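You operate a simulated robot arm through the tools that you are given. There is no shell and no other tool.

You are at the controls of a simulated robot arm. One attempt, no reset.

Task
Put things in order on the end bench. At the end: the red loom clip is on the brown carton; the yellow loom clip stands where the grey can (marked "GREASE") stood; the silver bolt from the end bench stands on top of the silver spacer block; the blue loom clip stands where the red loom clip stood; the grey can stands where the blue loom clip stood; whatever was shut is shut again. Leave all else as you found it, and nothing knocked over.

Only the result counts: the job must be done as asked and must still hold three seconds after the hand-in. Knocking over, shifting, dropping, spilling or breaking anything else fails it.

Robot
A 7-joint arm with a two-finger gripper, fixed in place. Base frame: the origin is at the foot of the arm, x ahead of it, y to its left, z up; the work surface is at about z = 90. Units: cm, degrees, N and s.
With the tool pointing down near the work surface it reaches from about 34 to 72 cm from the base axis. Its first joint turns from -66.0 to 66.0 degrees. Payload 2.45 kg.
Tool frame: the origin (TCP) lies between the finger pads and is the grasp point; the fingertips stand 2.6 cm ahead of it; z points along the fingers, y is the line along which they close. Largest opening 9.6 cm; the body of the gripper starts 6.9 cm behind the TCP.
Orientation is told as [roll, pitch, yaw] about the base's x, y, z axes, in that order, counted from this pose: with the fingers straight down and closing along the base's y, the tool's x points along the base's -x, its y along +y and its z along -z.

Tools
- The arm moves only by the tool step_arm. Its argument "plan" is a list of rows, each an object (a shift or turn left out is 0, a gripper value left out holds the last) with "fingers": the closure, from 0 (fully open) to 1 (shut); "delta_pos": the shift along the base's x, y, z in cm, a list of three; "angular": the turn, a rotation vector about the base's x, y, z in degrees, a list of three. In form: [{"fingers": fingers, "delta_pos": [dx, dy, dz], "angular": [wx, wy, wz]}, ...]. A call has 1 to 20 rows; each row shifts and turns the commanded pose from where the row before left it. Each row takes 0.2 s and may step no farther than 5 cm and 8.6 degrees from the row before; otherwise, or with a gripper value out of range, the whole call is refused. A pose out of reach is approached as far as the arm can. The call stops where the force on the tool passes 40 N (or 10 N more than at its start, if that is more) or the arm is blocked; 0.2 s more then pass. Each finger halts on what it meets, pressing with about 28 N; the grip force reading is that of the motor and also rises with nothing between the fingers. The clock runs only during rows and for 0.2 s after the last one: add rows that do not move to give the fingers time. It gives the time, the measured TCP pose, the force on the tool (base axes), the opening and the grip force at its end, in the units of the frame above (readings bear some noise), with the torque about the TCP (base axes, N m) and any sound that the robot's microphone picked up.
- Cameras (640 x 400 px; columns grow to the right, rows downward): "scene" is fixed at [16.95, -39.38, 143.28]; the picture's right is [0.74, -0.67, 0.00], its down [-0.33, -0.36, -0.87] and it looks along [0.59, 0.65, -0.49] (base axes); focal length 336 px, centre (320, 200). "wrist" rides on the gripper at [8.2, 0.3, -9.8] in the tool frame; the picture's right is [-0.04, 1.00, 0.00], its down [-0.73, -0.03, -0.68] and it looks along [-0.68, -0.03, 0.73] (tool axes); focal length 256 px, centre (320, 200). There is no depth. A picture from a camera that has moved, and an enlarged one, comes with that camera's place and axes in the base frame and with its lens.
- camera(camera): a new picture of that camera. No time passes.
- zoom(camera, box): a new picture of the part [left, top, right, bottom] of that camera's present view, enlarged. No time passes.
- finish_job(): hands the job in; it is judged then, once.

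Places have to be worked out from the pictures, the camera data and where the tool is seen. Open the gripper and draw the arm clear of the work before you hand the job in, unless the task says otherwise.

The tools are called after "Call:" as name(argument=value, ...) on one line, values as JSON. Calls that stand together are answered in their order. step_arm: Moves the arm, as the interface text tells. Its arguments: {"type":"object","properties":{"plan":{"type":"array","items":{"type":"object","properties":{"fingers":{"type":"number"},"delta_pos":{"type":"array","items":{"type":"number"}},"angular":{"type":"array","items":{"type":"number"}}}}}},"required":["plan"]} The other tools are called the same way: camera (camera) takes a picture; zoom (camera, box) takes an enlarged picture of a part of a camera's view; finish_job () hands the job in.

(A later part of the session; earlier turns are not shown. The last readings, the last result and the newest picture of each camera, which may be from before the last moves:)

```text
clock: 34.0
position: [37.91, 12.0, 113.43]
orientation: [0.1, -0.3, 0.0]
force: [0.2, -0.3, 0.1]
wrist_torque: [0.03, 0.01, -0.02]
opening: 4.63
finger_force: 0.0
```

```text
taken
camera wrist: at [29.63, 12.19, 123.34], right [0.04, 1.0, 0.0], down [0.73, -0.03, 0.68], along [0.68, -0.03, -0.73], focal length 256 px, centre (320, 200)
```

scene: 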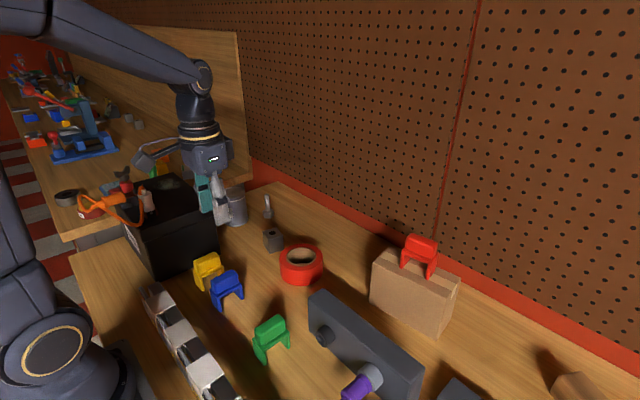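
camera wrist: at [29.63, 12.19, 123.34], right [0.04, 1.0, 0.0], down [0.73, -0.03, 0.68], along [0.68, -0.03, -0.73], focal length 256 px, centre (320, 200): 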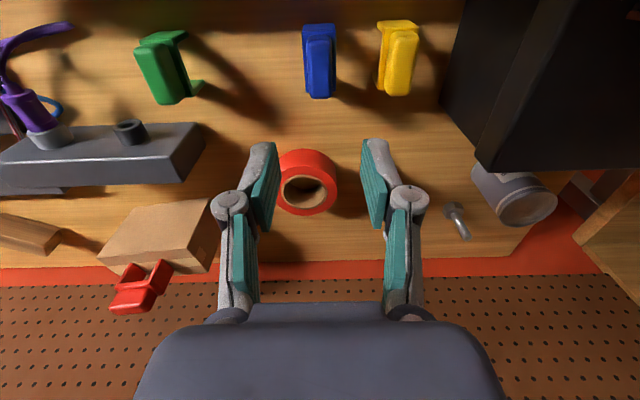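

Blue is on the red spot, next to yellow. Now the can: open fully, move above it with yaw 60° so the wrist camera stays away from the black box.

Call:
step_arm(plan=[{"delta_pos": [0, 0, 4]}, {"delta_pos": [2.19, 3.4, 0], "angular": [0, 0, 7.5], "fingers": 0}, {"delta_pos": [2.19, 3.4, 0], "angular": [0, 0, 7.5]}, {"delta_pos": [2.19, 3.4, 0], "angular": [0, 0, 7.5]}, {"delta_pos": [2.19, 3.4, 0], "angular": [0, 0, 7.5]}, {"delta_pos": [2.19, 3.4, 0], "angular": [0, 0, 7.5]}, {"delta_pos": [2.19, 3.4, 0], "angular": [0, 0, 7.5]}, {"delta_pos": [2.19, 3.4, 0], "angular": [0, 0, 7.5]}, {"delta_pos": [2.19, 3.4, 0], "angular": [0, 0, 7.5]}, {}, {"delta_pos": [0, 0, -4]}, {}])

Call:
camera(camera="scene")

Call:
camera(camera="wrist")

```text
clock: 36.6
position: [53.41, 37.44, 112.92]
orientation: [0.2, -0.4, 60.1]
force: [0.5, 0.0, -0.3]
wrist_torque: [-0.03, -0.01, 0.03]
opening: 9.59
finger_force: 0.1
out of reach, approached as far as the arm can: row 9
```

```text
taken
```

scene: 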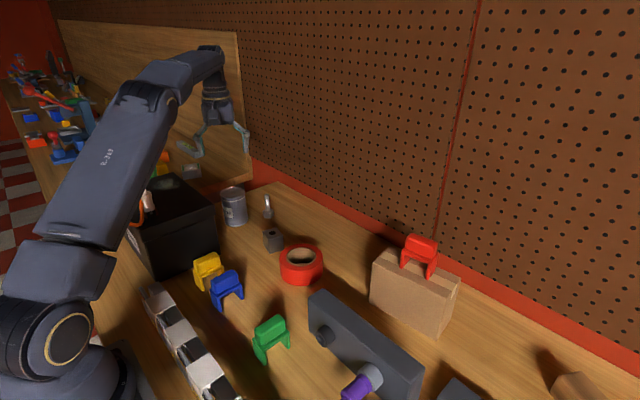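

```text
taken
camera wrist: at [49.13, 30.38, 122.83], right [-0.85, 0.53, 0.0], down [0.39, 0.62, 0.68], along [0.36, 0.58, -0.73], focal length 256 px, centre (320, 200)
```

wrist: 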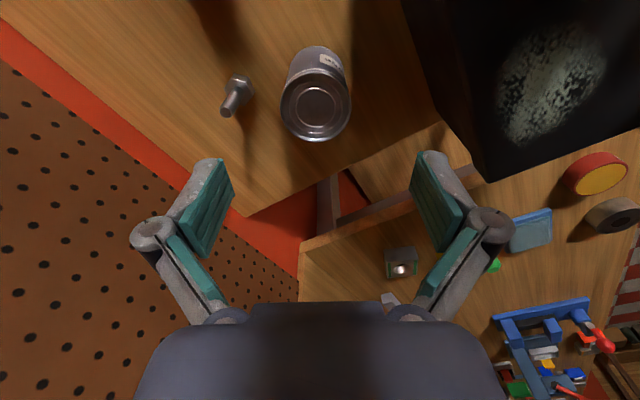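

Can's top centre computes to about (55.0, 39.35, 98.5), diameter ≈6.6. Lower to z≈105 and shift outward, then verify.

Call:
step_arm(plan=[{"delta_pos": [0, 0, -4]}, {"delta_pos": [0, 0, -4]}, {"delta_pos": [0.8, 1, 0]}, {"delta_pos": [0.75, 0.9, 0]}, {}])

Call:
camera(camera="wrist")

Call:
zoom(camera="scene", box=[160, 100, 320, 260])

```text
clock: 37.8
position: [55.01, 39.28, 104.99]
orientation: [0.0, -0.2, 60.1]
force: [-0.4, -0.3, -0.3]
wrist_torque: [0.01, -0.01, 0.02]
opening: 9.58
finger_force: 0.1
```

```text
taken
camera wrist: at [50.71, 32.21, 114.84], right [-0.85, 0.53, 0.0], down [0.39, 0.62, 0.68], along [0.36, 0.58, -0.73], focal length 256 px, centre (320, 200)
```

wrist: 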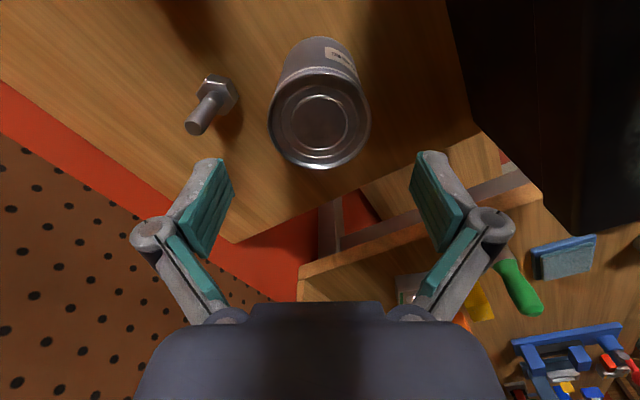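

```text
2.50 times, centred on (240, 180) of scene
camera zoom: at [16.95, -39.38, 143.28], right [0.74, -0.67, 0.0], down [-0.33, -0.36, -0.87], along [0.59, 0.65, -0.49], focal length 840 px, centre (520, 250)
```

zoom: 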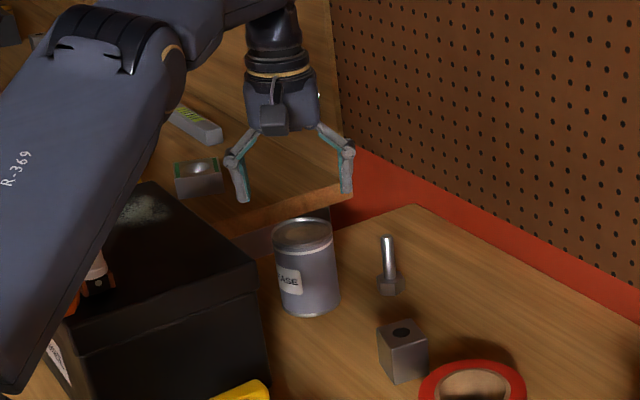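

Can is centred between the fingers, but the bolt lies in line with the closing direction; I'll rotate to yaw 40° to give it clearance, then look again.

Call:
step_arm(plan=[{"angular": [0, 0, -7], "fingers": 0.08}, {"angular": [0, 0, -7]}, {"angular": [0, 0, -6], "delta_pos": [0, -0.1, 0]}, {"delta_pos": [0, 0, -2]}, {}])

Call:
camera(camera="wrist")

Call:
zoom(camera="scene", box=[160, 100, 320, 260])

```text
clock: 39.0
position: [55.12, 39.21, 102.93]
orientation: [0.2, -0.3, 40.0]
force: [0.2, -0.1, -1.0]
wrist_torque: [0.02, -0.02, 0.04]
opening: 8.81
finger_force: 0.0
```

```text
taken
camera wrist: at [48.62, 34.02, 112.79], right [-0.61, 0.79, 0.0], down [0.58, 0.45, 0.68], along [0.54, 0.42, -0.73], focal length 256 px, centre (320, 200)
```

wrist: 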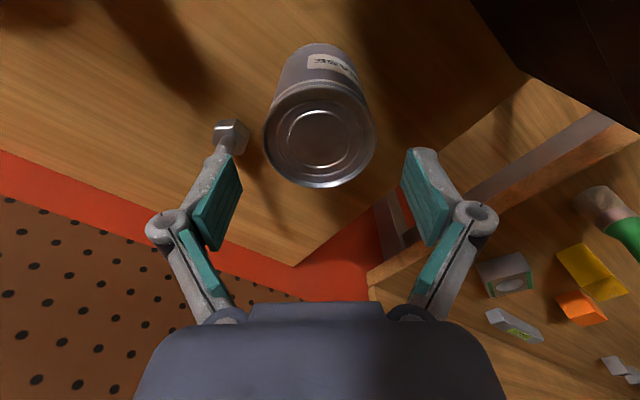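

```text
2.50 times, centred on (240, 180) of scene
camera zoom: at [16.95, -39.38, 143.28], right [0.74, -0.67, 0.0], down [-0.33, -0.36, -0.87], along [0.59, 0.65, -0.49], focal length 840 px, centre (520, 250)
```

zoom: 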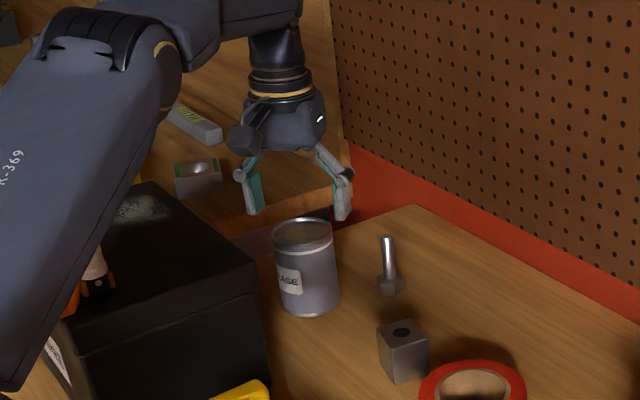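

Centred. Descend to z≈96.2 (tips ~93.6) and close on the can.

Call:
step_arm(plan=[{"delta_pos": [-0.05, -0.05, -2.5]}, {"delta_pos": [0, 0, -2.2]}, {"delta_pos": [0, 0, -2]}, {}, {"fingers": 0.16}, {"fingers": 0.22}, {"fingers": 0.28}, {"fingers": 0.33}, {"fingers": 0.38}, {"fingers": 0.45}, {}])

Call:
camera(camera="wrist")

Call:
zoom(camera="scene", box=[160, 100, 320, 260])

```text
clock: 41.4
position: [55.04, 39.05, 96.05]
orientation: [0.1, -0.3, 40.0]
force: [0.9, -2.0, 3.0]
wrist_torque: [-0.15, -0.05, -0.01]
opening: 6.67
finger_force: 27.9
```

```text
taken
camera wrist: at [48.56, 33.95, 106.09], right [-0.61, 0.79, 0.0], down [0.58, 0.45, 0.68], along [0.54, 0.42, -0.73], focal length 256 px, centre (320, 200)
```

wrist: 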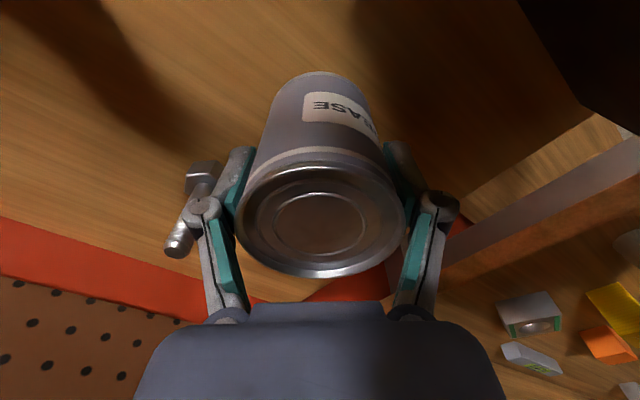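

```text
2.50 times, centred on (240, 180) of scene
camera zoom: at [16.94, -39.38, 143.27], right [0.74, -0.67, 0.0], down [-0.33, -0.36, -0.87], along [0.59, 0.65, -0.49], focal length 840 px, centre (520, 250)
```

zoom: 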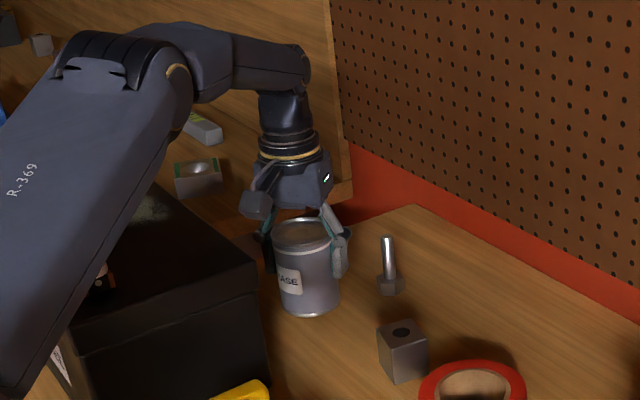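

Can gripped (6.67) with its axis at the TCP: can spot = (55.04, 39.05). Lift slowly and check.

Call:
step_arm(plan=[{"delta_pos": [0, 0, 0.5]}, {"delta_pos": [0, 0, 1.5]}, {"delta_pos": [0, 0, 2.5]}, {"delta_pos": [0, 0, 2.5]}, {"delta_pos": [0, 0, 2.5]}, {"delta_pos": [0, 0, 2.5]}, {}])

Call:
camera(camera="scene")

Call:
camera(camera="wrist")

```text
clock: 43.0
position: [55.21, 39.17, 108.38]
orientation: [0.1, -0.2, 40.2]
force: [0.6, 0.2, -2.8]
wrist_torque: [0.0, -0.02, 0.0]
opening: 6.66
finger_force: 28.1
```

```text
taken
```

scene: 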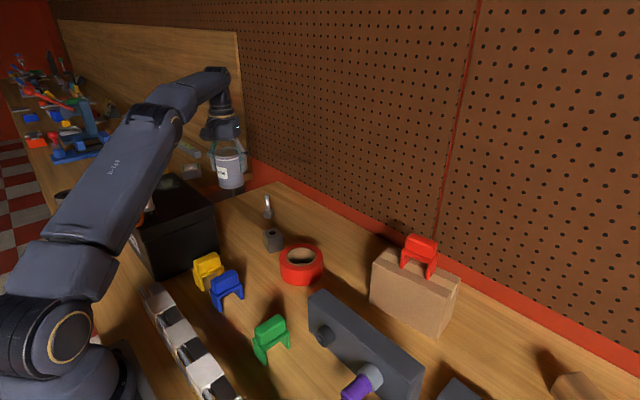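

```text
taken
camera wrist: at [48.69, 33.97, 118.12], right [-0.61, 0.79, 0.0], down [0.58, 0.45, 0.68], along [0.54, 0.42, -0.73], focal length 256 px, centre (320, 200)
```

wrist: 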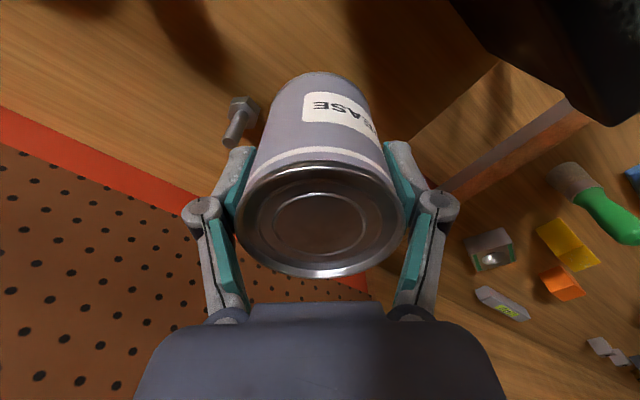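

Can lifted level. Carry it via the open area (−y first, then diagonally) to above the blue spot (37.8, 4.03), turning to yaw 70°.

Call:
step_arm(plan=[{"delta_pos": [0, -2.5, 0]}, {"delta_pos": [0, -3.5, 0]}, {"delta_pos": [0, -4, 0]}, {"delta_pos": [0, -4, 0]}, {"delta_pos": [-2.46, -3.02, 0], "angular": [0, 0, 4.3]}, {"delta_pos": [-2.46, -3.02, 0], "angular": [0, 0, 4.3]}, {"delta_pos": [-2.46, -3.02, 0], "angular": [0, 0, 4.3]}, {"delta_pos": [-2.46, -3.02, 0], "angular": [0, 0, 4.3]}, {"delta_pos": [-2.46, -3.02, 0], "angular": [0, 0, 4.3]}, {"delta_pos": [-2.46, -3.02, 0], "angular": [0, 0, 4.3]}, {"delta_pos": [-2.46, -3.02, 0], "angular": [0, 0, 4.2]}, {}, {}])

Call:
camera(camera="scene")

Call:
camera(camera="wrist")

```text
clock: 45.8
position: [37.76, 4.09, 108.17]
orientation: [0.1, -0.3, 70.1]
force: [-0.7, -0.2, -3.9]
wrist_torque: [-0.01, 0.02, 0.01]
opening: 6.67
finger_force: 28.0
```

```text
taken
```

scene: 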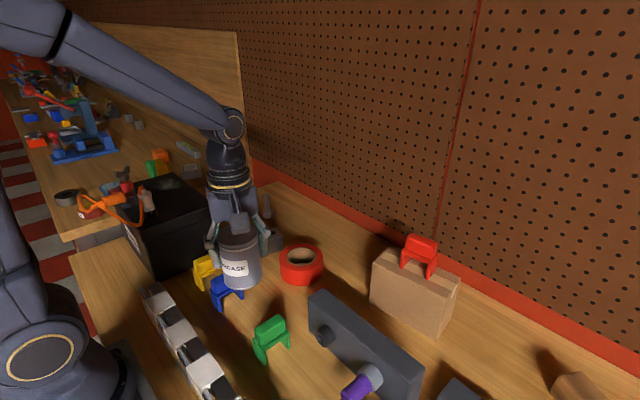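

```text
taken
camera wrist: at [34.71, -3.68, 118.1], right [-0.93, 0.38, 0.0], down [0.28, 0.68, 0.68], along [0.26, 0.63, -0.73], focal length 256 px, centre (320, 200)
```

wrist: 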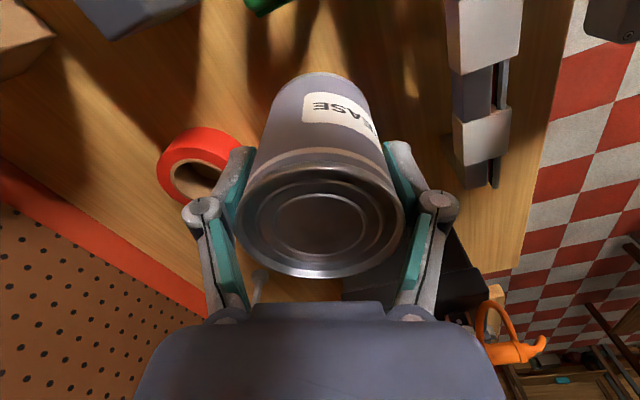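

In position over the blue spot. Lower to ~1 cm above and check clearances.

Call:
step_arm(plan=[{"delta_pos": [0, 0, -3]}, {"delta_pos": [0, 0, -3]}, {"delta_pos": [0, 0, -3]}, {"delta_pos": [0, 0, -2]}, {}])

Call:
zoom(camera="scene", box=[170, 200, 330, 360])

```text
clock: 47.0
position: [37.87, 4.16, 97.12]
orientation: [0.1, -0.3, 70.1]
force: [0.6, -0.5, -3.3]
wrist_torque: [-0.02, 0.02, -0.01]
opening: 6.69
finger_force: 28.1
```

```text
2.50 times, centred on (250, 280) of scene
camera zoom: at [16.95, -39.38, 143.28], right [0.74, -0.67, 0.0], down [-0.33, -0.36, -0.87], along [0.59, 0.65, -0.49], focal length 840 px, centre (495, 0)
```

zoom: 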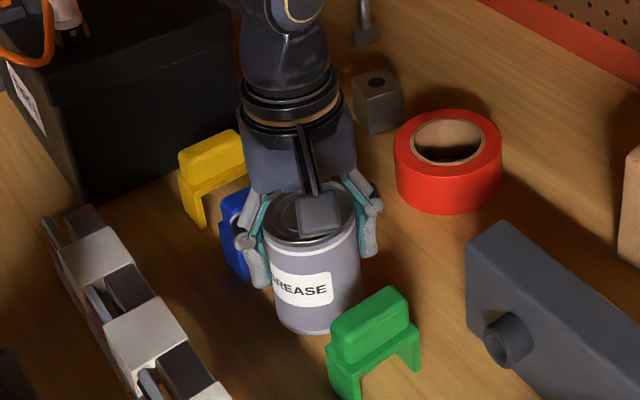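

Clear of the neighbours. Lower the last centimetre gradually.

Call:
step_arm(plan=[{"delta_pos": [0, 0, -0.4]}, {"delta_pos": [0, 0, -0.3]}, {"delta_pos": [0, 0, -0.15]}, {}])

Call:
step_arm(plan=[{"delta_pos": [0, 0, -0.1]}, {"delta_pos": [0, 0, -0.05]}, {}])

```text
clock: 48.0
position: [37.94, 4.01, 96.37]
orientation: [0.1, -0.3, 70.1]
force: [0.6, -0.2, -2.6]
wrist_torque: [-0.03, 0.01, -0.01]
opening: 6.67
finger_force: 28.0
```

```text
clock: 48.8
position: [37.9, 3.9, 96.3]
orientation: [0.0, -0.3, 70.0]
force: [-0.7, -0.6, 0.7]
wrist_torque: [0.04, -0.05, -0.01]
opening: 6.68
finger_force: 28.4
```

Call:
step_arm(plan=[{"delta_pos": [0, 0, -0.05]}, {}])

```text
clock: 49.4
position: [37.89, 4.09, 96.15]
orientation: [0.0, -0.3, 70.0]
force: [-4.6, -1.6, 21.9]
wrist_torque: [-0.03, 0.12, -0.01]
opening: 6.7
finger_force: 27.8
```

Firm contact. Ease up a hair, release slowly, then rise.

Call:
step_arm(plan=[{"delta_pos": [0, 0, 0.08]}, {}, {"fingers": 0.27}, {"fingers": 0.22}, {"fingers": 0.16}, {"fingers": 0.12}, {}, {}, {"delta_pos": [0, 0, 1.5]}, {"delta_pos": [0, 0, 3]}, {"delta_pos": [0, 0, 4]}, {"delta_pos": [0, 0, 4]}, {}])

Call:
zoom(camera="scene", box=[170, 200, 330, 360])

Call:
camera(camera="wrist")

```text
clock: 52.2
position: [37.77, 3.92, 108.72]
orientation: [0.2, -0.3, 70.0]
force: [1.0, 0.6, 0.0]
wrist_torque: [0.01, 0.03, -0.02]
opening: 8.44
finger_force: 0.0
```

```text
2.50 times, centred on (250, 280) of scene
camera zoom: at [16.94, -39.38, 143.28], right [0.74, -0.67, 0.0], down [-0.33, -0.36, -0.87], along [0.59, 0.65, -0.49], focal length 840 px, centre (495, 0)
```

zoom: 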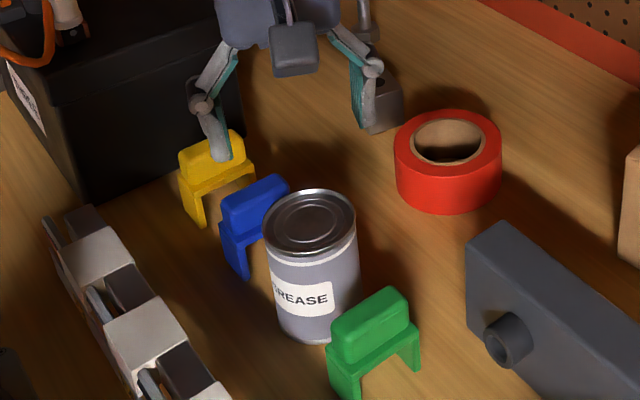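

```text
taken
camera wrist: at [34.67, -3.76, 118.7], right [-0.93, 0.38, 0.0], down [0.28, 0.68, 0.68], along [0.26, 0.63, -0.73], focal length 256 px, centre (320, 200)
```

wrist: 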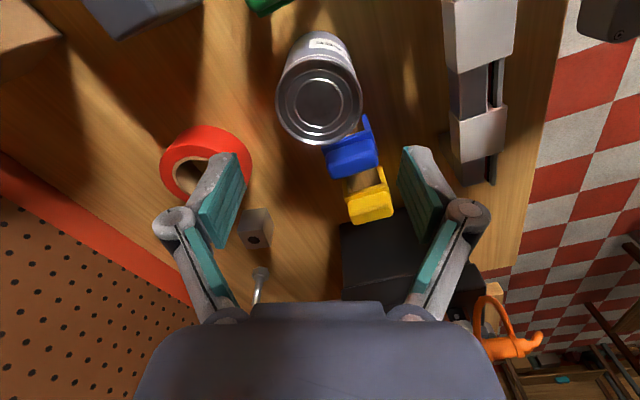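

Can stands on the blue spot. Next the bolt (before yellow takes the can's spot): move to a hover short of it with yaw ≈29° and look.

Call:
step_arm(plan=[{"delta_pos": [2.25, 2.5, 1], "angular": [0, 0, -8], "fingers": 0.55}, {"delta_pos": [2.25, 2.9, 0], "angular": [0, 0, -8]}, {"delta_pos": [2.25, 2.9, 0], "angular": [0, 0, -8]}, {"delta_pos": [2.25, 2.9, 0], "angular": [0, 0, -8]}, {"delta_pos": [2.25, 2.9, 0], "angular": [0, 0, -8]}, {"delta_pos": [2.25, 2.9, 0], "angular": [0, 0, -1.3]}, {"delta_pos": [2.25, 2.9, 0]}, {"delta_pos": [2.25, 2.9, 0]}, {"delta_pos": [2.25, 2.9, 0]}, {}])

Call:
camera(camera="wrist")

Call:
zoom(camera="scene", box=[180, 130, 340, 290])

```text
clock: 54.4
position: [58.12, 29.85, 109.74]
orientation: [0.1, -0.2, 28.6]
force: [0.3, 0.7, 0.3]
wrist_torque: [0.01, 0.0, 0.03]
opening: 4.33
finger_force: 0.1
```

```text
taken
camera wrist: at [50.74, 26.01, 119.59], right [-0.45, 0.9, 0.0], down [0.66, 0.33, 0.68], along [0.61, 0.3, -0.73], focal length 256 px, centre (320, 200)
```

wrist: 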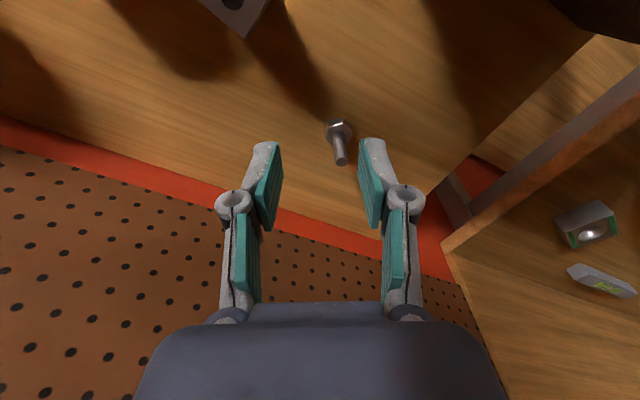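

```text
2.50 times, centred on (260, 210) of scene
camera zoom: at [16.95, -39.37, 143.28], right [0.74, -0.67, 0.0], down [-0.33, -0.36, -0.87], along [0.59, 0.65, -0.49], focal length 840 px, centre (470, 175)
```

zoom: 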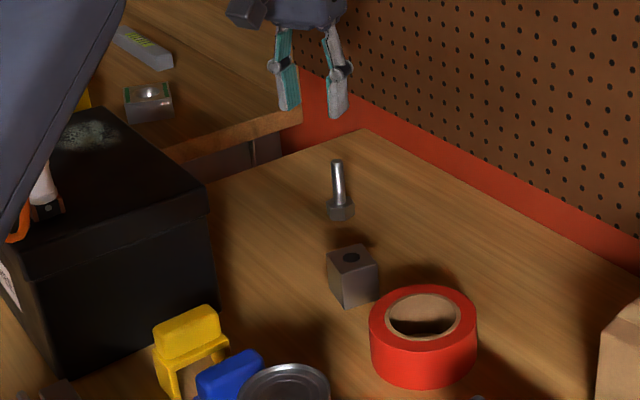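

Bolt ≈ (63.05, 34.75), tip ≈ 97.5. Lower to z≈102 and move out over it, checking the reach.

Call:
step_arm(plan=[{"delta_pos": [0, 0, -4]}, {"delta_pos": [0, 0, -3]}, {"delta_pos": [2, 2, 0]}, {"delta_pos": [2, 2, 0]}, {"delta_pos": [0.95, 0.9, 0]}, {}])

Call:
camera(camera="wrist")

Call:
zoom(camera="scene", box=[200, 130, 330, 260])

```text
clock: 55.8
position: [62.17, 34.0, 102.42]
orientation: [0.2, -0.1, 28.8]
force: [0.3, 0.4, -0.1]
wrist_torque: [0.02, 0.02, 0.0]
opening: 4.32
finger_force: 0.1
out of reach, approached as far as the arm can: row 5
```

```text
taken
camera wrist: at [54.74, 30.07, 112.38], right [-0.45, 0.9, 0.0], down [0.66, 0.33, 0.68], along [0.61, 0.3, -0.73], focal length 256 px, centre (320, 200)
```

wrist: 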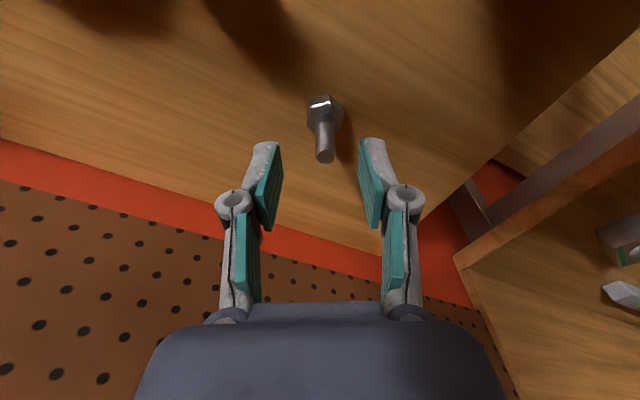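

```text
3.08 times, centred on (265, 195) of scene
camera zoom: at [16.95, -39.37, 143.28], right [0.74, -0.67, 0.0], down [-0.33, -0.36, -0.87], along [0.59, 0.65, -0.49], focal length 1034 px, centre (489, 215)
```

zoom: 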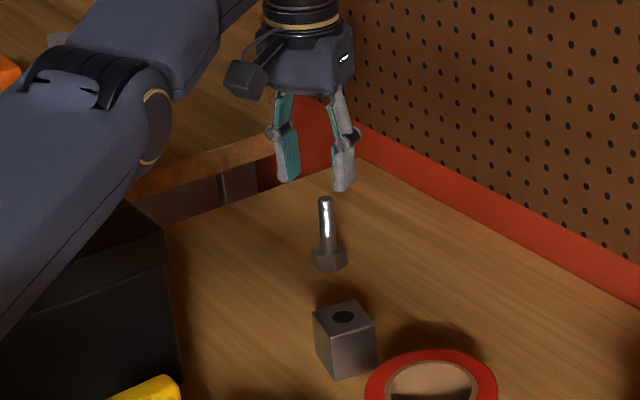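

Reach is 70.9 at this height; lower down it reaches further. The bolt is between the finger planes, so I'll descend straddling it and then move outward ~0.9.

Call:
step_arm(plan=[{"delta_pos": [-0.1, 0.15, -2]}, {"delta_pos": [0, 0, -2]}, {"delta_pos": [0.3, 0.15, -1.5]}, {"delta_pos": [0.3, 0.15, -1]}, {"delta_pos": [0.25, 0.15, 0]}, {}])

Call:
camera(camera="wrist")

Call:
zoom(camera="scene", box=[220, 150, 320, 250])

```text
clock: 57.2
position: [62.76, 34.48, 95.97]
orientation: [0.1, -0.3, 28.9]
force: [-0.3, 0.1, -0.2]
wrist_torque: [0.0, 0.0, -0.02]
opening: 4.33
finger_force: 0.1
```

```text
taken
camera wrist: at [55.35, 30.66, 105.93], right [-0.45, 0.9, 0.0], down [0.65, 0.32, 0.68], along [0.61, 0.31, -0.73], focal length 256 px, centre (320, 200)
```

wrist: 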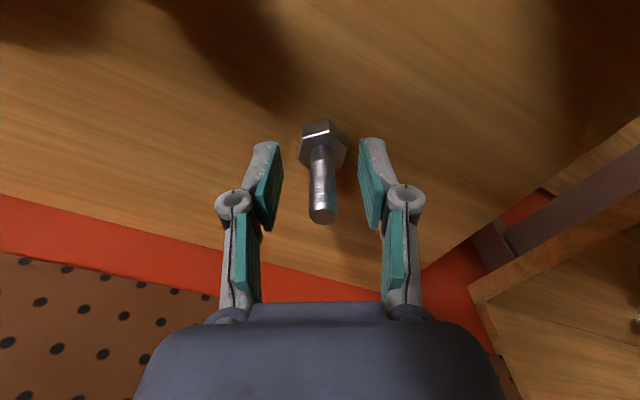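

```text
4.00 times, centred on (270, 200) of scene
camera zoom: at [16.95, -39.38, 143.28], right [0.74, -0.67, 0.0], down [-0.33, -0.36, -0.87], along [0.59, 0.65, -0.49], focal length 1344 px, centre (520, 200)
```

zoom: 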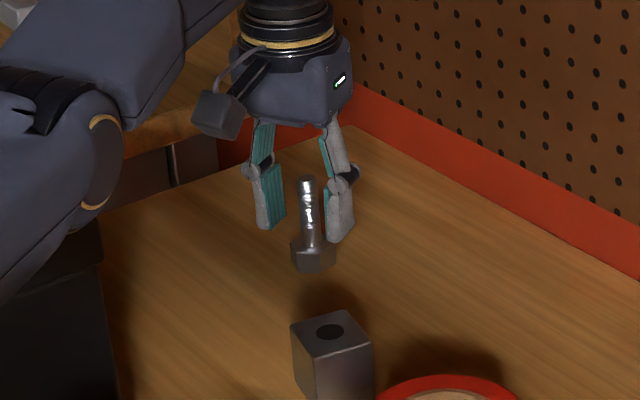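

Reachable; the bolt axis computes to (63.4, 34.85), so I'll push a bit further out.

Call:
step_arm(plan=[{"delta_pos": [0.3, 0.17, 0]}, {"delta_pos": [0.3, 0.17, -0.4]}, {}])

Call:
camera(camera="wrist")

```text
clock: 58.0
position: [62.94, 34.51, 95.65]
orientation: [0.0, -0.3, 28.8]
force: [-0.1, -0.1, 0.3]
wrist_torque: [-0.02, 0.0, -0.03]
opening: 4.31
finger_force: 0.0
out of reach, approached as far as the arm can: row 1, 2
```

```text
taken
camera wrist: at [55.37, 30.62, 105.5], right [-0.45, 0.9, 0.0], down [0.66, 0.33, 0.68], along [0.61, 0.3, -0.73], focal length 256 px, centre (320, 200)
```

wrist: 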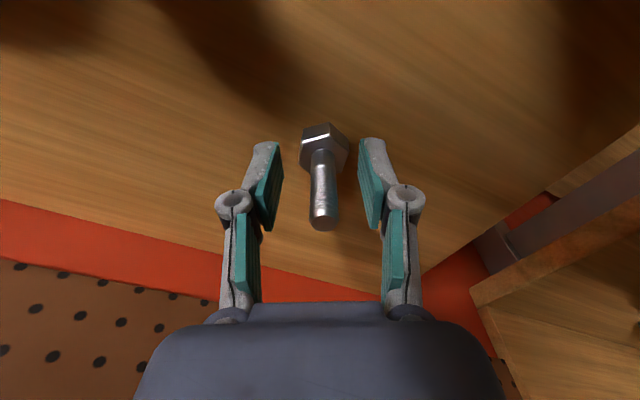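

At the reach limit (r≈71.7), the bolt sits ~0.6 off the pad centre. A small 8° tilt about the closing axis (fingers pointing outward) will give the extra reach without tipping the bolt.

Call:
step_arm(plan=[{"angular": [1.93, -3.5, 0], "delta_pos": [0, 0, 0.2]}, {"angular": [1.93, -3.5, 0]}, {"delta_pos": [0.25, 0.15, 0]}, {"delta_pos": [0.25, 0.15, 0]}, {}])

Call:
camera(camera="wrist")

Call:
zoom(camera="scene", box=[220, 150, 320, 250])

```text
clock: 59.2
position: [65.18, 36.17, 95.98]
orientation: [0.1, -8.2, 28.7]
force: [-0.1, -0.9, -0.6]
wrist_torque: [0.0, -0.01, 0.02]
opening: 4.34
finger_force: 0.1
out of reach, approached as far as the arm can: row 1, 2, 4
```

```text
taken
camera wrist: at [56.76, 31.69, 104.69], right [-0.45, 0.9, 0.01], down [0.57, 0.28, 0.78], along [0.69, 0.35, -0.63], focal length 256 px, centre (320, 200)
```

wrist: 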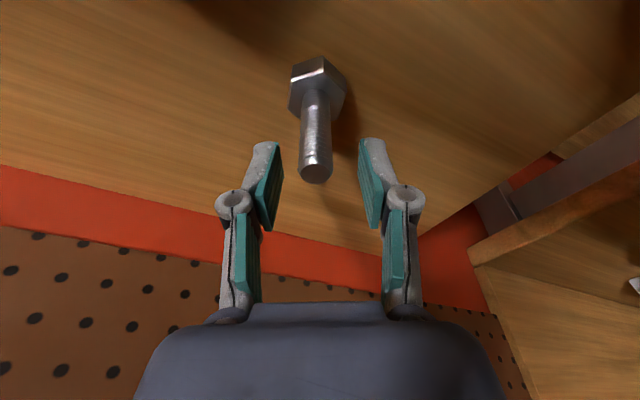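

```text
4.00 times, centred on (270, 200) of scene
camera zoom: at [16.95, -39.38, 143.28], right [0.74, -0.67, 0.0], down [-0.33, -0.36, -0.87], along [0.59, 0.65, -0.49], focal length 1344 px, centre (520, 200)
```

zoom: 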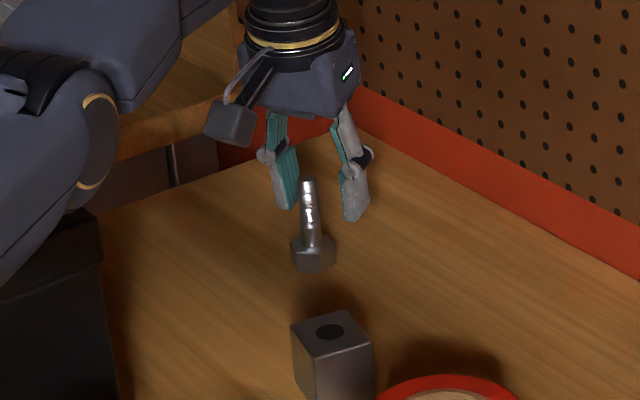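

The tilt let the TCP go past the bolt (now r=74.5); fingers still straddle cleanly. Move back by (−1.78, −1.32) to centre on the bolt.

Call:
step_arm(plan=[{"delta_pos": [-0.9, -0.66, 0]}, {"delta_pos": [-0.88, -0.66, -0.3]}, {}])

Call:
camera(camera="wrist")

Call:
zoom(camera="scene", box=[220, 150, 320, 250])

```text
clock: 60.0
position: [63.56, 34.81, 95.87]
orientation: [0.1, -8.3, 28.7]
force: [0.2, -0.9, -0.6]
wrist_torque: [-0.01, 0.01, 0.0]
opening: 4.3
finger_force: 0.1
```

```text
taken
camera wrist: at [54.95, 30.33, 104.4], right [-0.45, 0.9, 0.01], down [0.57, 0.28, 0.78], along [0.69, 0.35, -0.63], focal length 256 px, centre (320, 200)
```

wrist: 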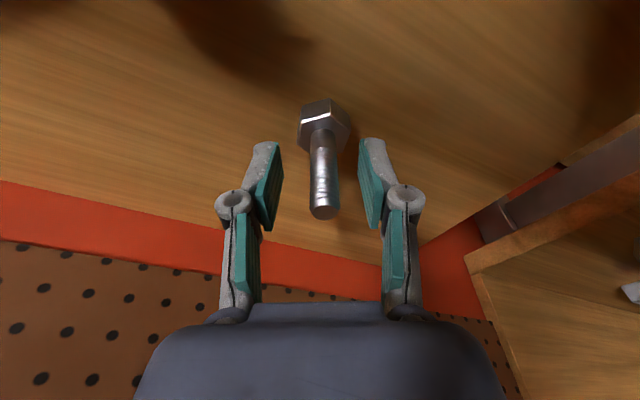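

```text
4.00 times, centred on (270, 200) of scene
camera zoom: at [16.94, -39.38, 143.28], right [0.74, -0.67, 0.0], down [-0.33, -0.36, -0.87], along [0.59, 0.65, -0.49], focal length 1344 px, centre (520, 200)
```

zoom: 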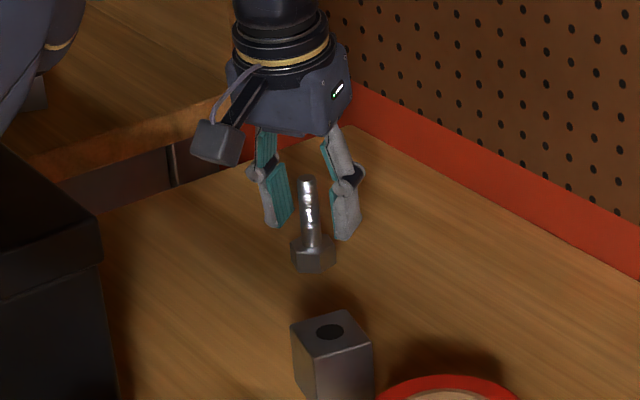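

TCP is within ~0.3 of the bolt axis and laterally centred. Close slowly.

Call:
step_arm(plan=[{"fingers": 0.63}, {"fingers": 0.7}, {"fingers": 0.76}, {"fingers": 0.82}, {"fingers": 0.87}, {"fingers": 0.92}, {"fingers": 1.0}, {}, {}])

Call:
camera(camera="wrist")

Call:
zoom(camera="scene", box=[220, 150, 320, 250])

```text
clock: 62.0
position: [63.43, 34.75, 95.66]
orientation: [0.0, -8.3, 28.6]
force: [-1.1, -0.6, 1.1]
wrist_torque: [0.0, -0.02, 0.03]
opening: 1.38
finger_force: 27.7
```

```text
taken
camera wrist: at [54.95, 30.35, 104.39], right [-0.45, 0.9, 0.01], down [0.57, 0.28, 0.78], along [0.69, 0.35, -0.63], focal length 256 px, centre (320, 200)
```

wrist: 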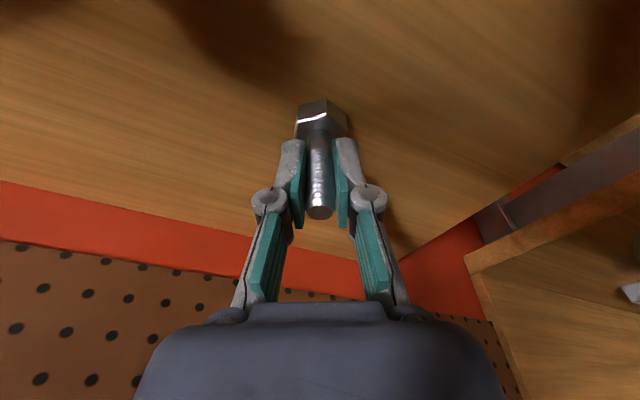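

```text
4.00 times, centred on (270, 200) of scene
camera zoom: at [16.94, -39.37, 143.28], right [0.74, -0.67, 0.0], down [-0.33, -0.36, -0.87], along [0.59, 0.65, -0.49], focal length 1344 px, centre (520, 200)
```

zoom: 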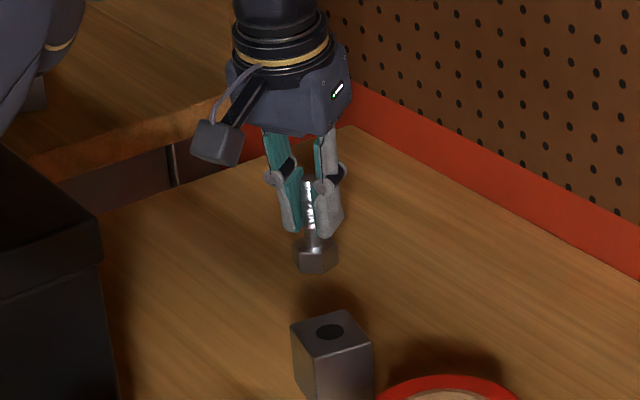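

Bolt gripped (1.38 cm shank). Lift it carefully and inspect that it stays upright.

Call:
step_arm(plan=[{"delta_pos": [0, 0, 0.5]}, {"delta_pos": [-0.2, -0.1, 1.5]}, {"delta_pos": [-0.8, -0.6, 2]}, {"delta_pos": [-1, -1, 2]}, {"delta_pos": [-1, -2, 2]}, {"delta_pos": [-1, -2, 2]}, {}])

Call:
camera(camera="wrist")

Call:
zoom(camera="scene", box=[220, 150, 320, 250])

```text
clock: 63.6
position: [59.54, 29.05, 105.8]
orientation: [0.0, -8.2, 28.8]
force: [-0.5, 1.1, -1.3]
wrist_torque: [-0.03, -0.01, 0.02]
opening: 1.38
finger_force: 27.9
```

```text
taken
camera wrist: at [51.0, 24.55, 114.45], right [-0.45, 0.9, 0.01], down [0.57, 0.28, 0.78], along [0.69, 0.35, -0.63], focal length 256 px, centre (320, 200)
```

wrist: 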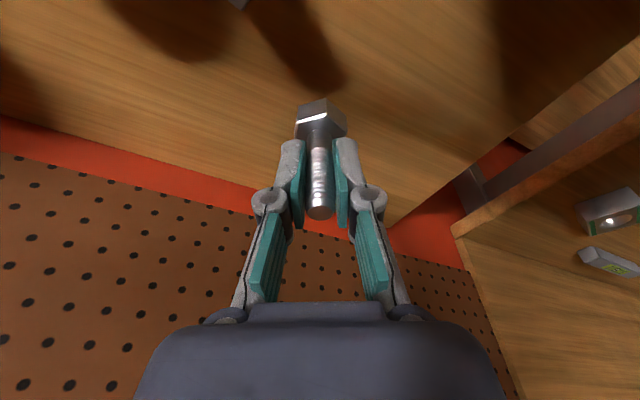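

```text
4.00 times, centred on (270, 200) of scene
camera zoom: at [16.95, -39.38, 143.28], right [0.74, -0.67, 0.0], down [-0.33, -0.36, -0.87], along [0.59, 0.65, -0.49], focal length 1344 px, centre (520, 200)
```

zoom: 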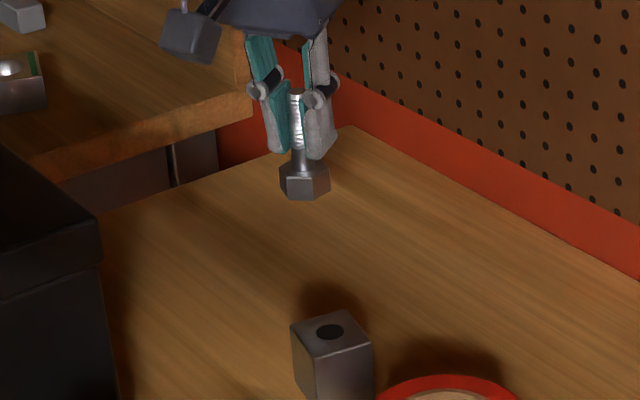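

Bolt hangs upright. Move above the block at (≈55.5, 20.8) keeping the same tilt, then check alignment from both cameras.

Call:
step_arm(plan=[{"delta_pos": [-1.3, -2.75, 0.7]}, {"delta_pos": [-1.3, -2.75, 0]}, {"delta_pos": [-1.35, -2.75, 0]}, {}])

Call:
camera(camera="wrist")

Call:
zoom(camera="wrist", box=[250, 20, 410, 220])

Call:
zoom(camera="scene", box=[220, 170, 320, 270])

```text
clock: 64.6
position: [55.59, 20.71, 106.26]
orientation: [0.1, -8.4, 28.8]
force: [-0.1, 0.1, -2.1]
wrist_torque: [-0.01, 0.03, 0.02]
opening: 1.39
finger_force: 28.5
```

```text
taken
camera wrist: at [46.98, 16.34, 115.05], right [-0.45, 0.9, 0.01], down [0.57, 0.28, 0.78], along [0.69, 0.35, -0.63], focal length 256 px, centre (320, 200)
```

wrist: 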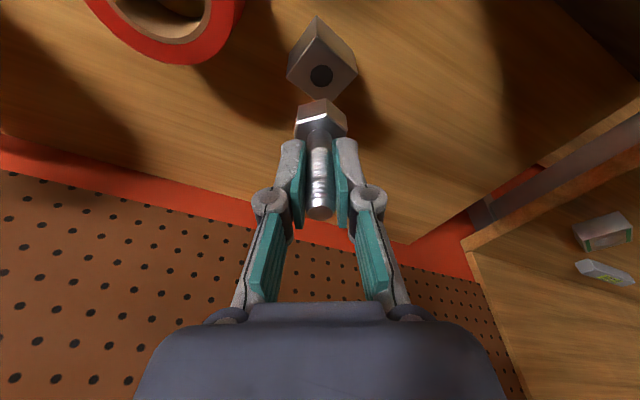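

```text
2.00 times, centred on (330, 120) of wrist
camera zoom: at [46.98, 16.34, 115.05], right [-0.45, 0.9, 0.01], down [0.57, 0.28, 0.78], along [0.69, 0.35, -0.63], focal length 512 px, centre (300, 360)
```

zoom: 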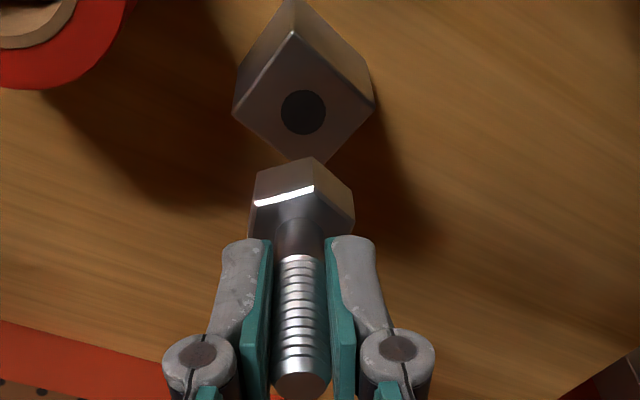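

```text
4.00 times, centred on (270, 220) of scene
camera zoom: at [16.95, -39.38, 143.28], right [0.74, -0.67, 0.0], down [-0.33, -0.36, -0.87], along [0.59, 0.65, -0.49], focal length 1344 px, centre (520, 120)
```

zoom: 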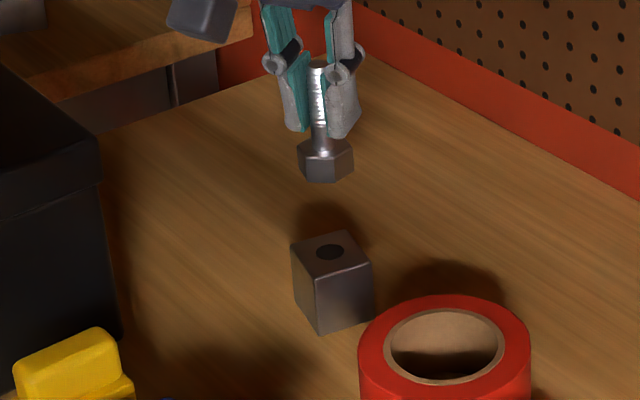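

Bolt axis ≈ (55.55, 20.67), block top centre ≈ (55.4, 20.8, ~94.5) – nearly aligned. Small correction and descend to ~1 cm above.

Call:
step_arm(plan=[{"delta_pos": [-0.1, 0.1, -2]}, {"delta_pos": [0, 0, -2]}, {"delta_pos": [0, 0, -1]}, {}])

Call:
zoom(camera="wrist", box=[250, 20, 410, 220])

Call:
zoom(camera="scene", box=[230, 190, 310, 270])

```text
clock: 65.6
position: [55.39, 20.99, 101.37]
orientation: [0.1, -8.2, 28.6]
force: [0.4, 0.2, -1.9]
wrist_torque: [0.0, -0.04, 0.02]
opening: 1.38
finger_force: 28.6
```

```text
2.00 times, centred on (330, 120) of wrist
camera zoom: at [46.92, 16.47, 110.06], right [-0.45, 0.9, 0.01], down [0.57, 0.28, 0.78], along [0.69, 0.35, -0.63], focal length 512 px, centre (300, 360)
```

zoom: 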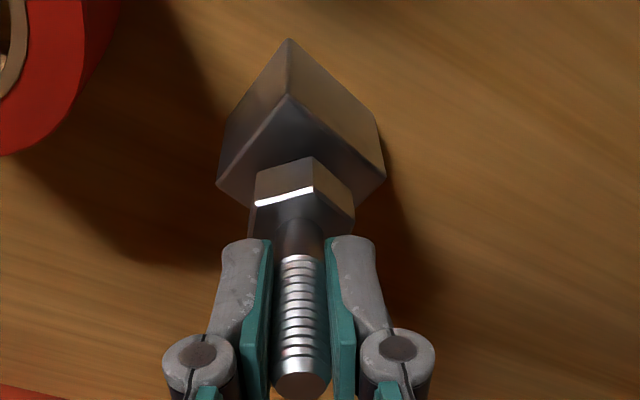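

```text
5.00 times, centred on (270, 230) of scene
camera zoom: at [16.95, -39.37, 143.28], right [0.74, -0.67, 0.0], down [-0.33, -0.36, -0.87], along [0.59, 0.65, -0.49], focal length 1681 px, centre (570, 50)
```

zoom: 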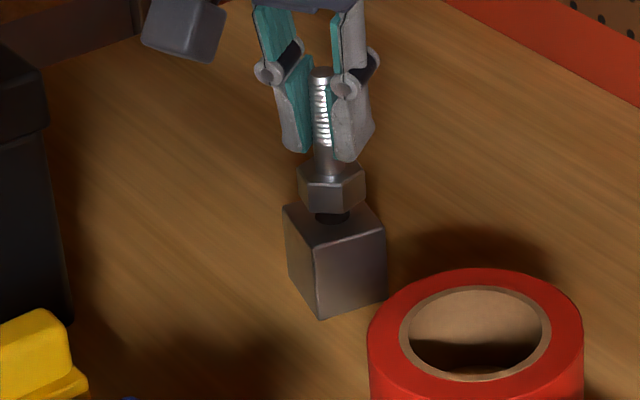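

Both views converge on the bolt landing at the hole centre after ~0.8 cm more. Lower carefully.

Call:
step_arm(plan=[{"delta_pos": [0, 0, -0.25]}, {"delta_pos": [0, 0, -0.2]}, {}])

Call:
zoom(camera="scene", box=[230, 190, 310, 270])

```text
clock: 66.4
position: [55.41, 20.83, 100.99]
orientation: [0.2, -8.3, 28.7]
force: [0.8, -0.9, -2.1]
wrist_torque: [0.0, 0.04, 0.02]
opening: 1.4
finger_force: 27.5
```

```text
5.00 times, centred on (270, 230) of scene
camera zoom: at [16.95, -39.37, 143.28], right [0.74, -0.67, 0.0], down [-0.33, -0.36, -0.87], along [0.59, 0.65, -0.49], focal length 1681 px, centre (570, 50)
```

zoom: 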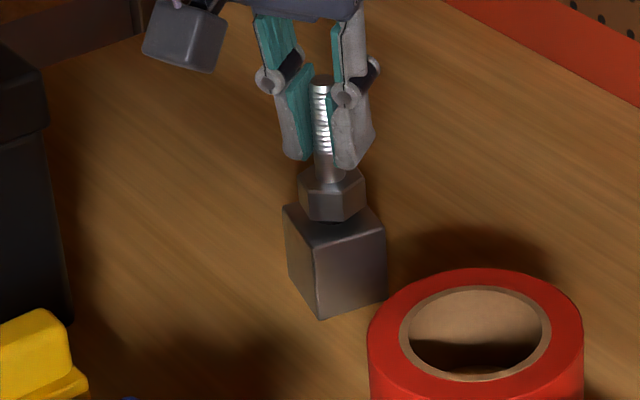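

Call:
step_arm(plan=[{"delta_pos": [0, 0, -0.15]}, {"delta_pos": [0, 0, -0.1]}, {}])

Call:
zoom(camera="scene", box=[230, 190, 310, 270])

```text
clock: 67.2
position: [55.55, 20.98, 100.91]
orientation: [0.1, -8.4, 28.7]
force: [0.3, 0.0, -2.0]
wrist_torque: [-0.01, -0.01, -0.02]
opening: 1.4
finger_force: 28.1
```

```text
5.00 times, centred on (270, 230) of scene
camera zoom: at [16.95, -39.37, 143.28], right [0.74, -0.67, 0.0], down [-0.33, -0.36, -0.87], along [0.59, 0.65, -0.49], focal length 1681 px, centre (570, 50)
```

zoom: 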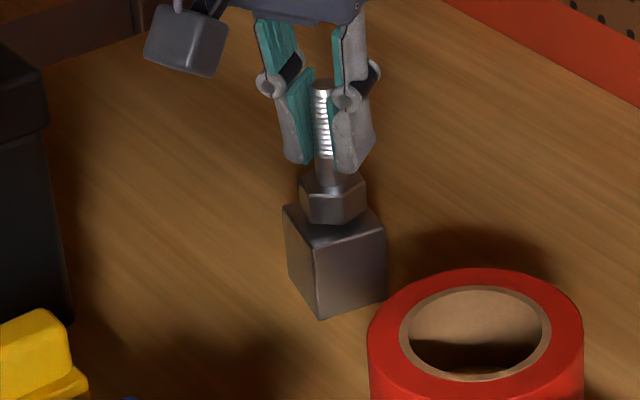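

Call:
step_arm(plan=[{"delta_pos": [0, 0, -0.1]}, {"delta_pos": [0, 0, -0.1]}, {}])

Call:
step_arm(plan=[{"delta_pos": [0, 0, -0.08]}, {}])

```text
clock: 68.0
position: [55.45, 20.88, 100.45]
orientation: [0.0, -8.3, 28.7]
force: [0.4, 0.4, -1.0]
wrist_torque: [0.01, 0.01, -0.03]
opening: 1.39
finger_force: 28.0
```

```text
clock: 68.6
position: [55.37, 20.95, 100.45]
orientation: [0.1, -8.3, 28.8]
force: [0.7, 0.3, -2.2]
wrist_torque: [-0.04, 0.02, 0.01]
opening: 1.39
finger_force: 27.8
```

Call:
step_arm(plan=[{"delta_pos": [0, 0, -0.1]}, {}])

Call:
zoom(camera="scene", box=[240, 190, 300, 250])

```text
clock: 69.2
position: [55.36, 20.92, 100.29]
orientation: [0.2, -8.3, 28.7]
force: [-0.1, -0.2, 1.1]
wrist_torque: [0.0, 0.04, 0.02]
opening: 1.37
finger_force: 28.1
```

```text
6.67 times, centred on (270, 220) of scene
camera zoom: at [16.94, -39.38, 143.28], right [0.74, -0.67, 0.0], down [-0.33, -0.36, -0.87], along [0.59, 0.65, -0.49], focal length 2241 px, centre (653, 67)
```

zoom: 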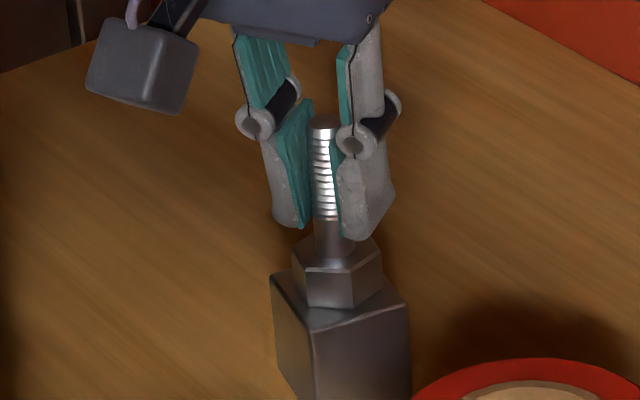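

Force is starting to change – contact. One more tiny step.

Call:
step_arm(plan=[{"delta_pos": [0, 0, -0.06]}, {}])

Call:
zoom(camera="wrist", box=[250, 20, 410, 220])

```text
clock: 69.8
position: [55.44, 20.99, 100.36]
orientation: [0.2, -8.3, 28.7]
force: [-2.4, -1.0, 9.4]
wrist_torque: [-0.03, 0.12, 0.02]
opening: 1.44
finger_force: 28.1
```

```text
2.00 times, centred on (330, 120) of wrist
camera zoom: at [46.92, 16.46, 108.96], right [-0.45, 0.9, 0.01], down [0.56, 0.28, 0.78], along [0.69, 0.35, -0.63], focal length 512 px, centre (300, 360)
```

zoom: 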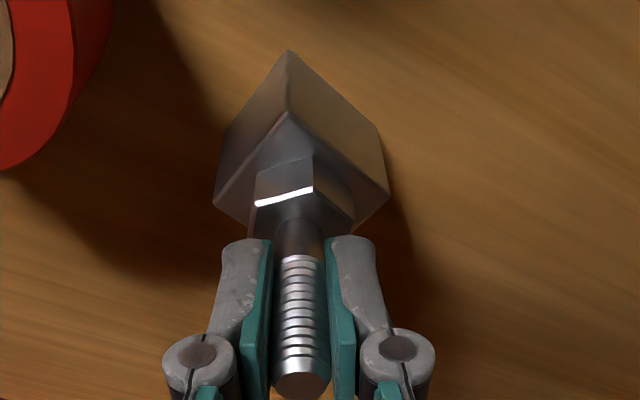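

Bolt is centred on the block, 9 N contact. Release gently and rise straight up.

Call:
step_arm(plan=[{"delta_pos": [0, 0, 0.04]}, {}, {"fingers": 0.8}, {"fingers": 0.72}, {"fingers": 0.64}, {"fingers": 0.58}, {}, {}])

Call:
zoom(camera="scene", box=[230, 170, 310, 250])

Call:
zoom(camera="wrist", box=[250, 20, 410, 220])

```text
clock: 71.6
position: [55.35, 20.87, 100.39]
orientation: [0.1, -8.3, 28.7]
force: [0.3, 0.1, -0.8]
wrist_torque: [0.0, 0.0, -0.01]
opening: 4.04
finger_force: 0.0
```

```text
5.00 times, centred on (270, 210) of scene
camera zoom: at [16.95, -39.38, 143.28], right [0.74, -0.67, 0.0], down [-0.33, -0.36, -0.87], along [0.59, 0.65, -0.49], focal length 1681 px, centre (570, 150)
```

zoom: 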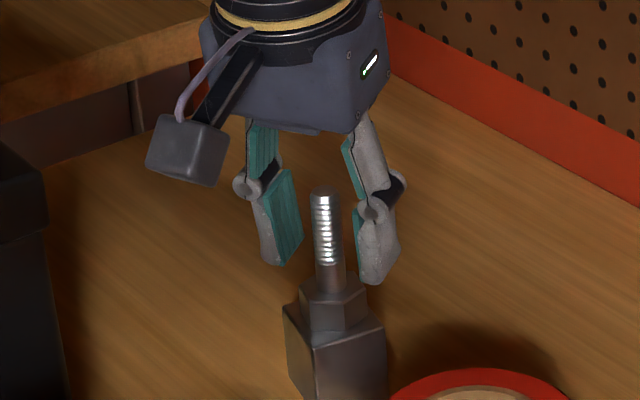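

```text
2.00 times, centred on (330, 120) of wrist
camera zoom: at [46.94, 16.45, 108.95], right [-0.45, 0.9, 0.01], down [0.57, 0.28, 0.78], along [0.69, 0.35, -0.63], focal length 512 px, centre (300, 360)
```

zoom: 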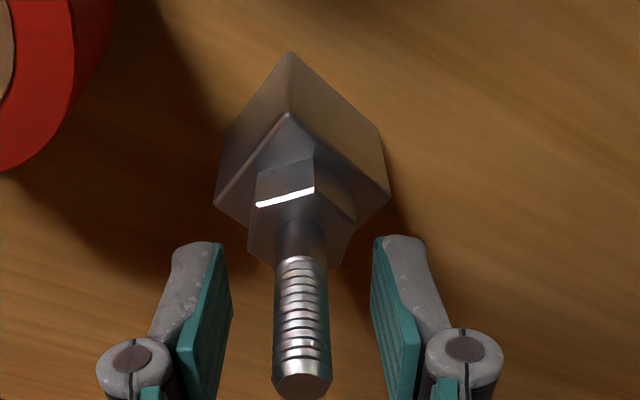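

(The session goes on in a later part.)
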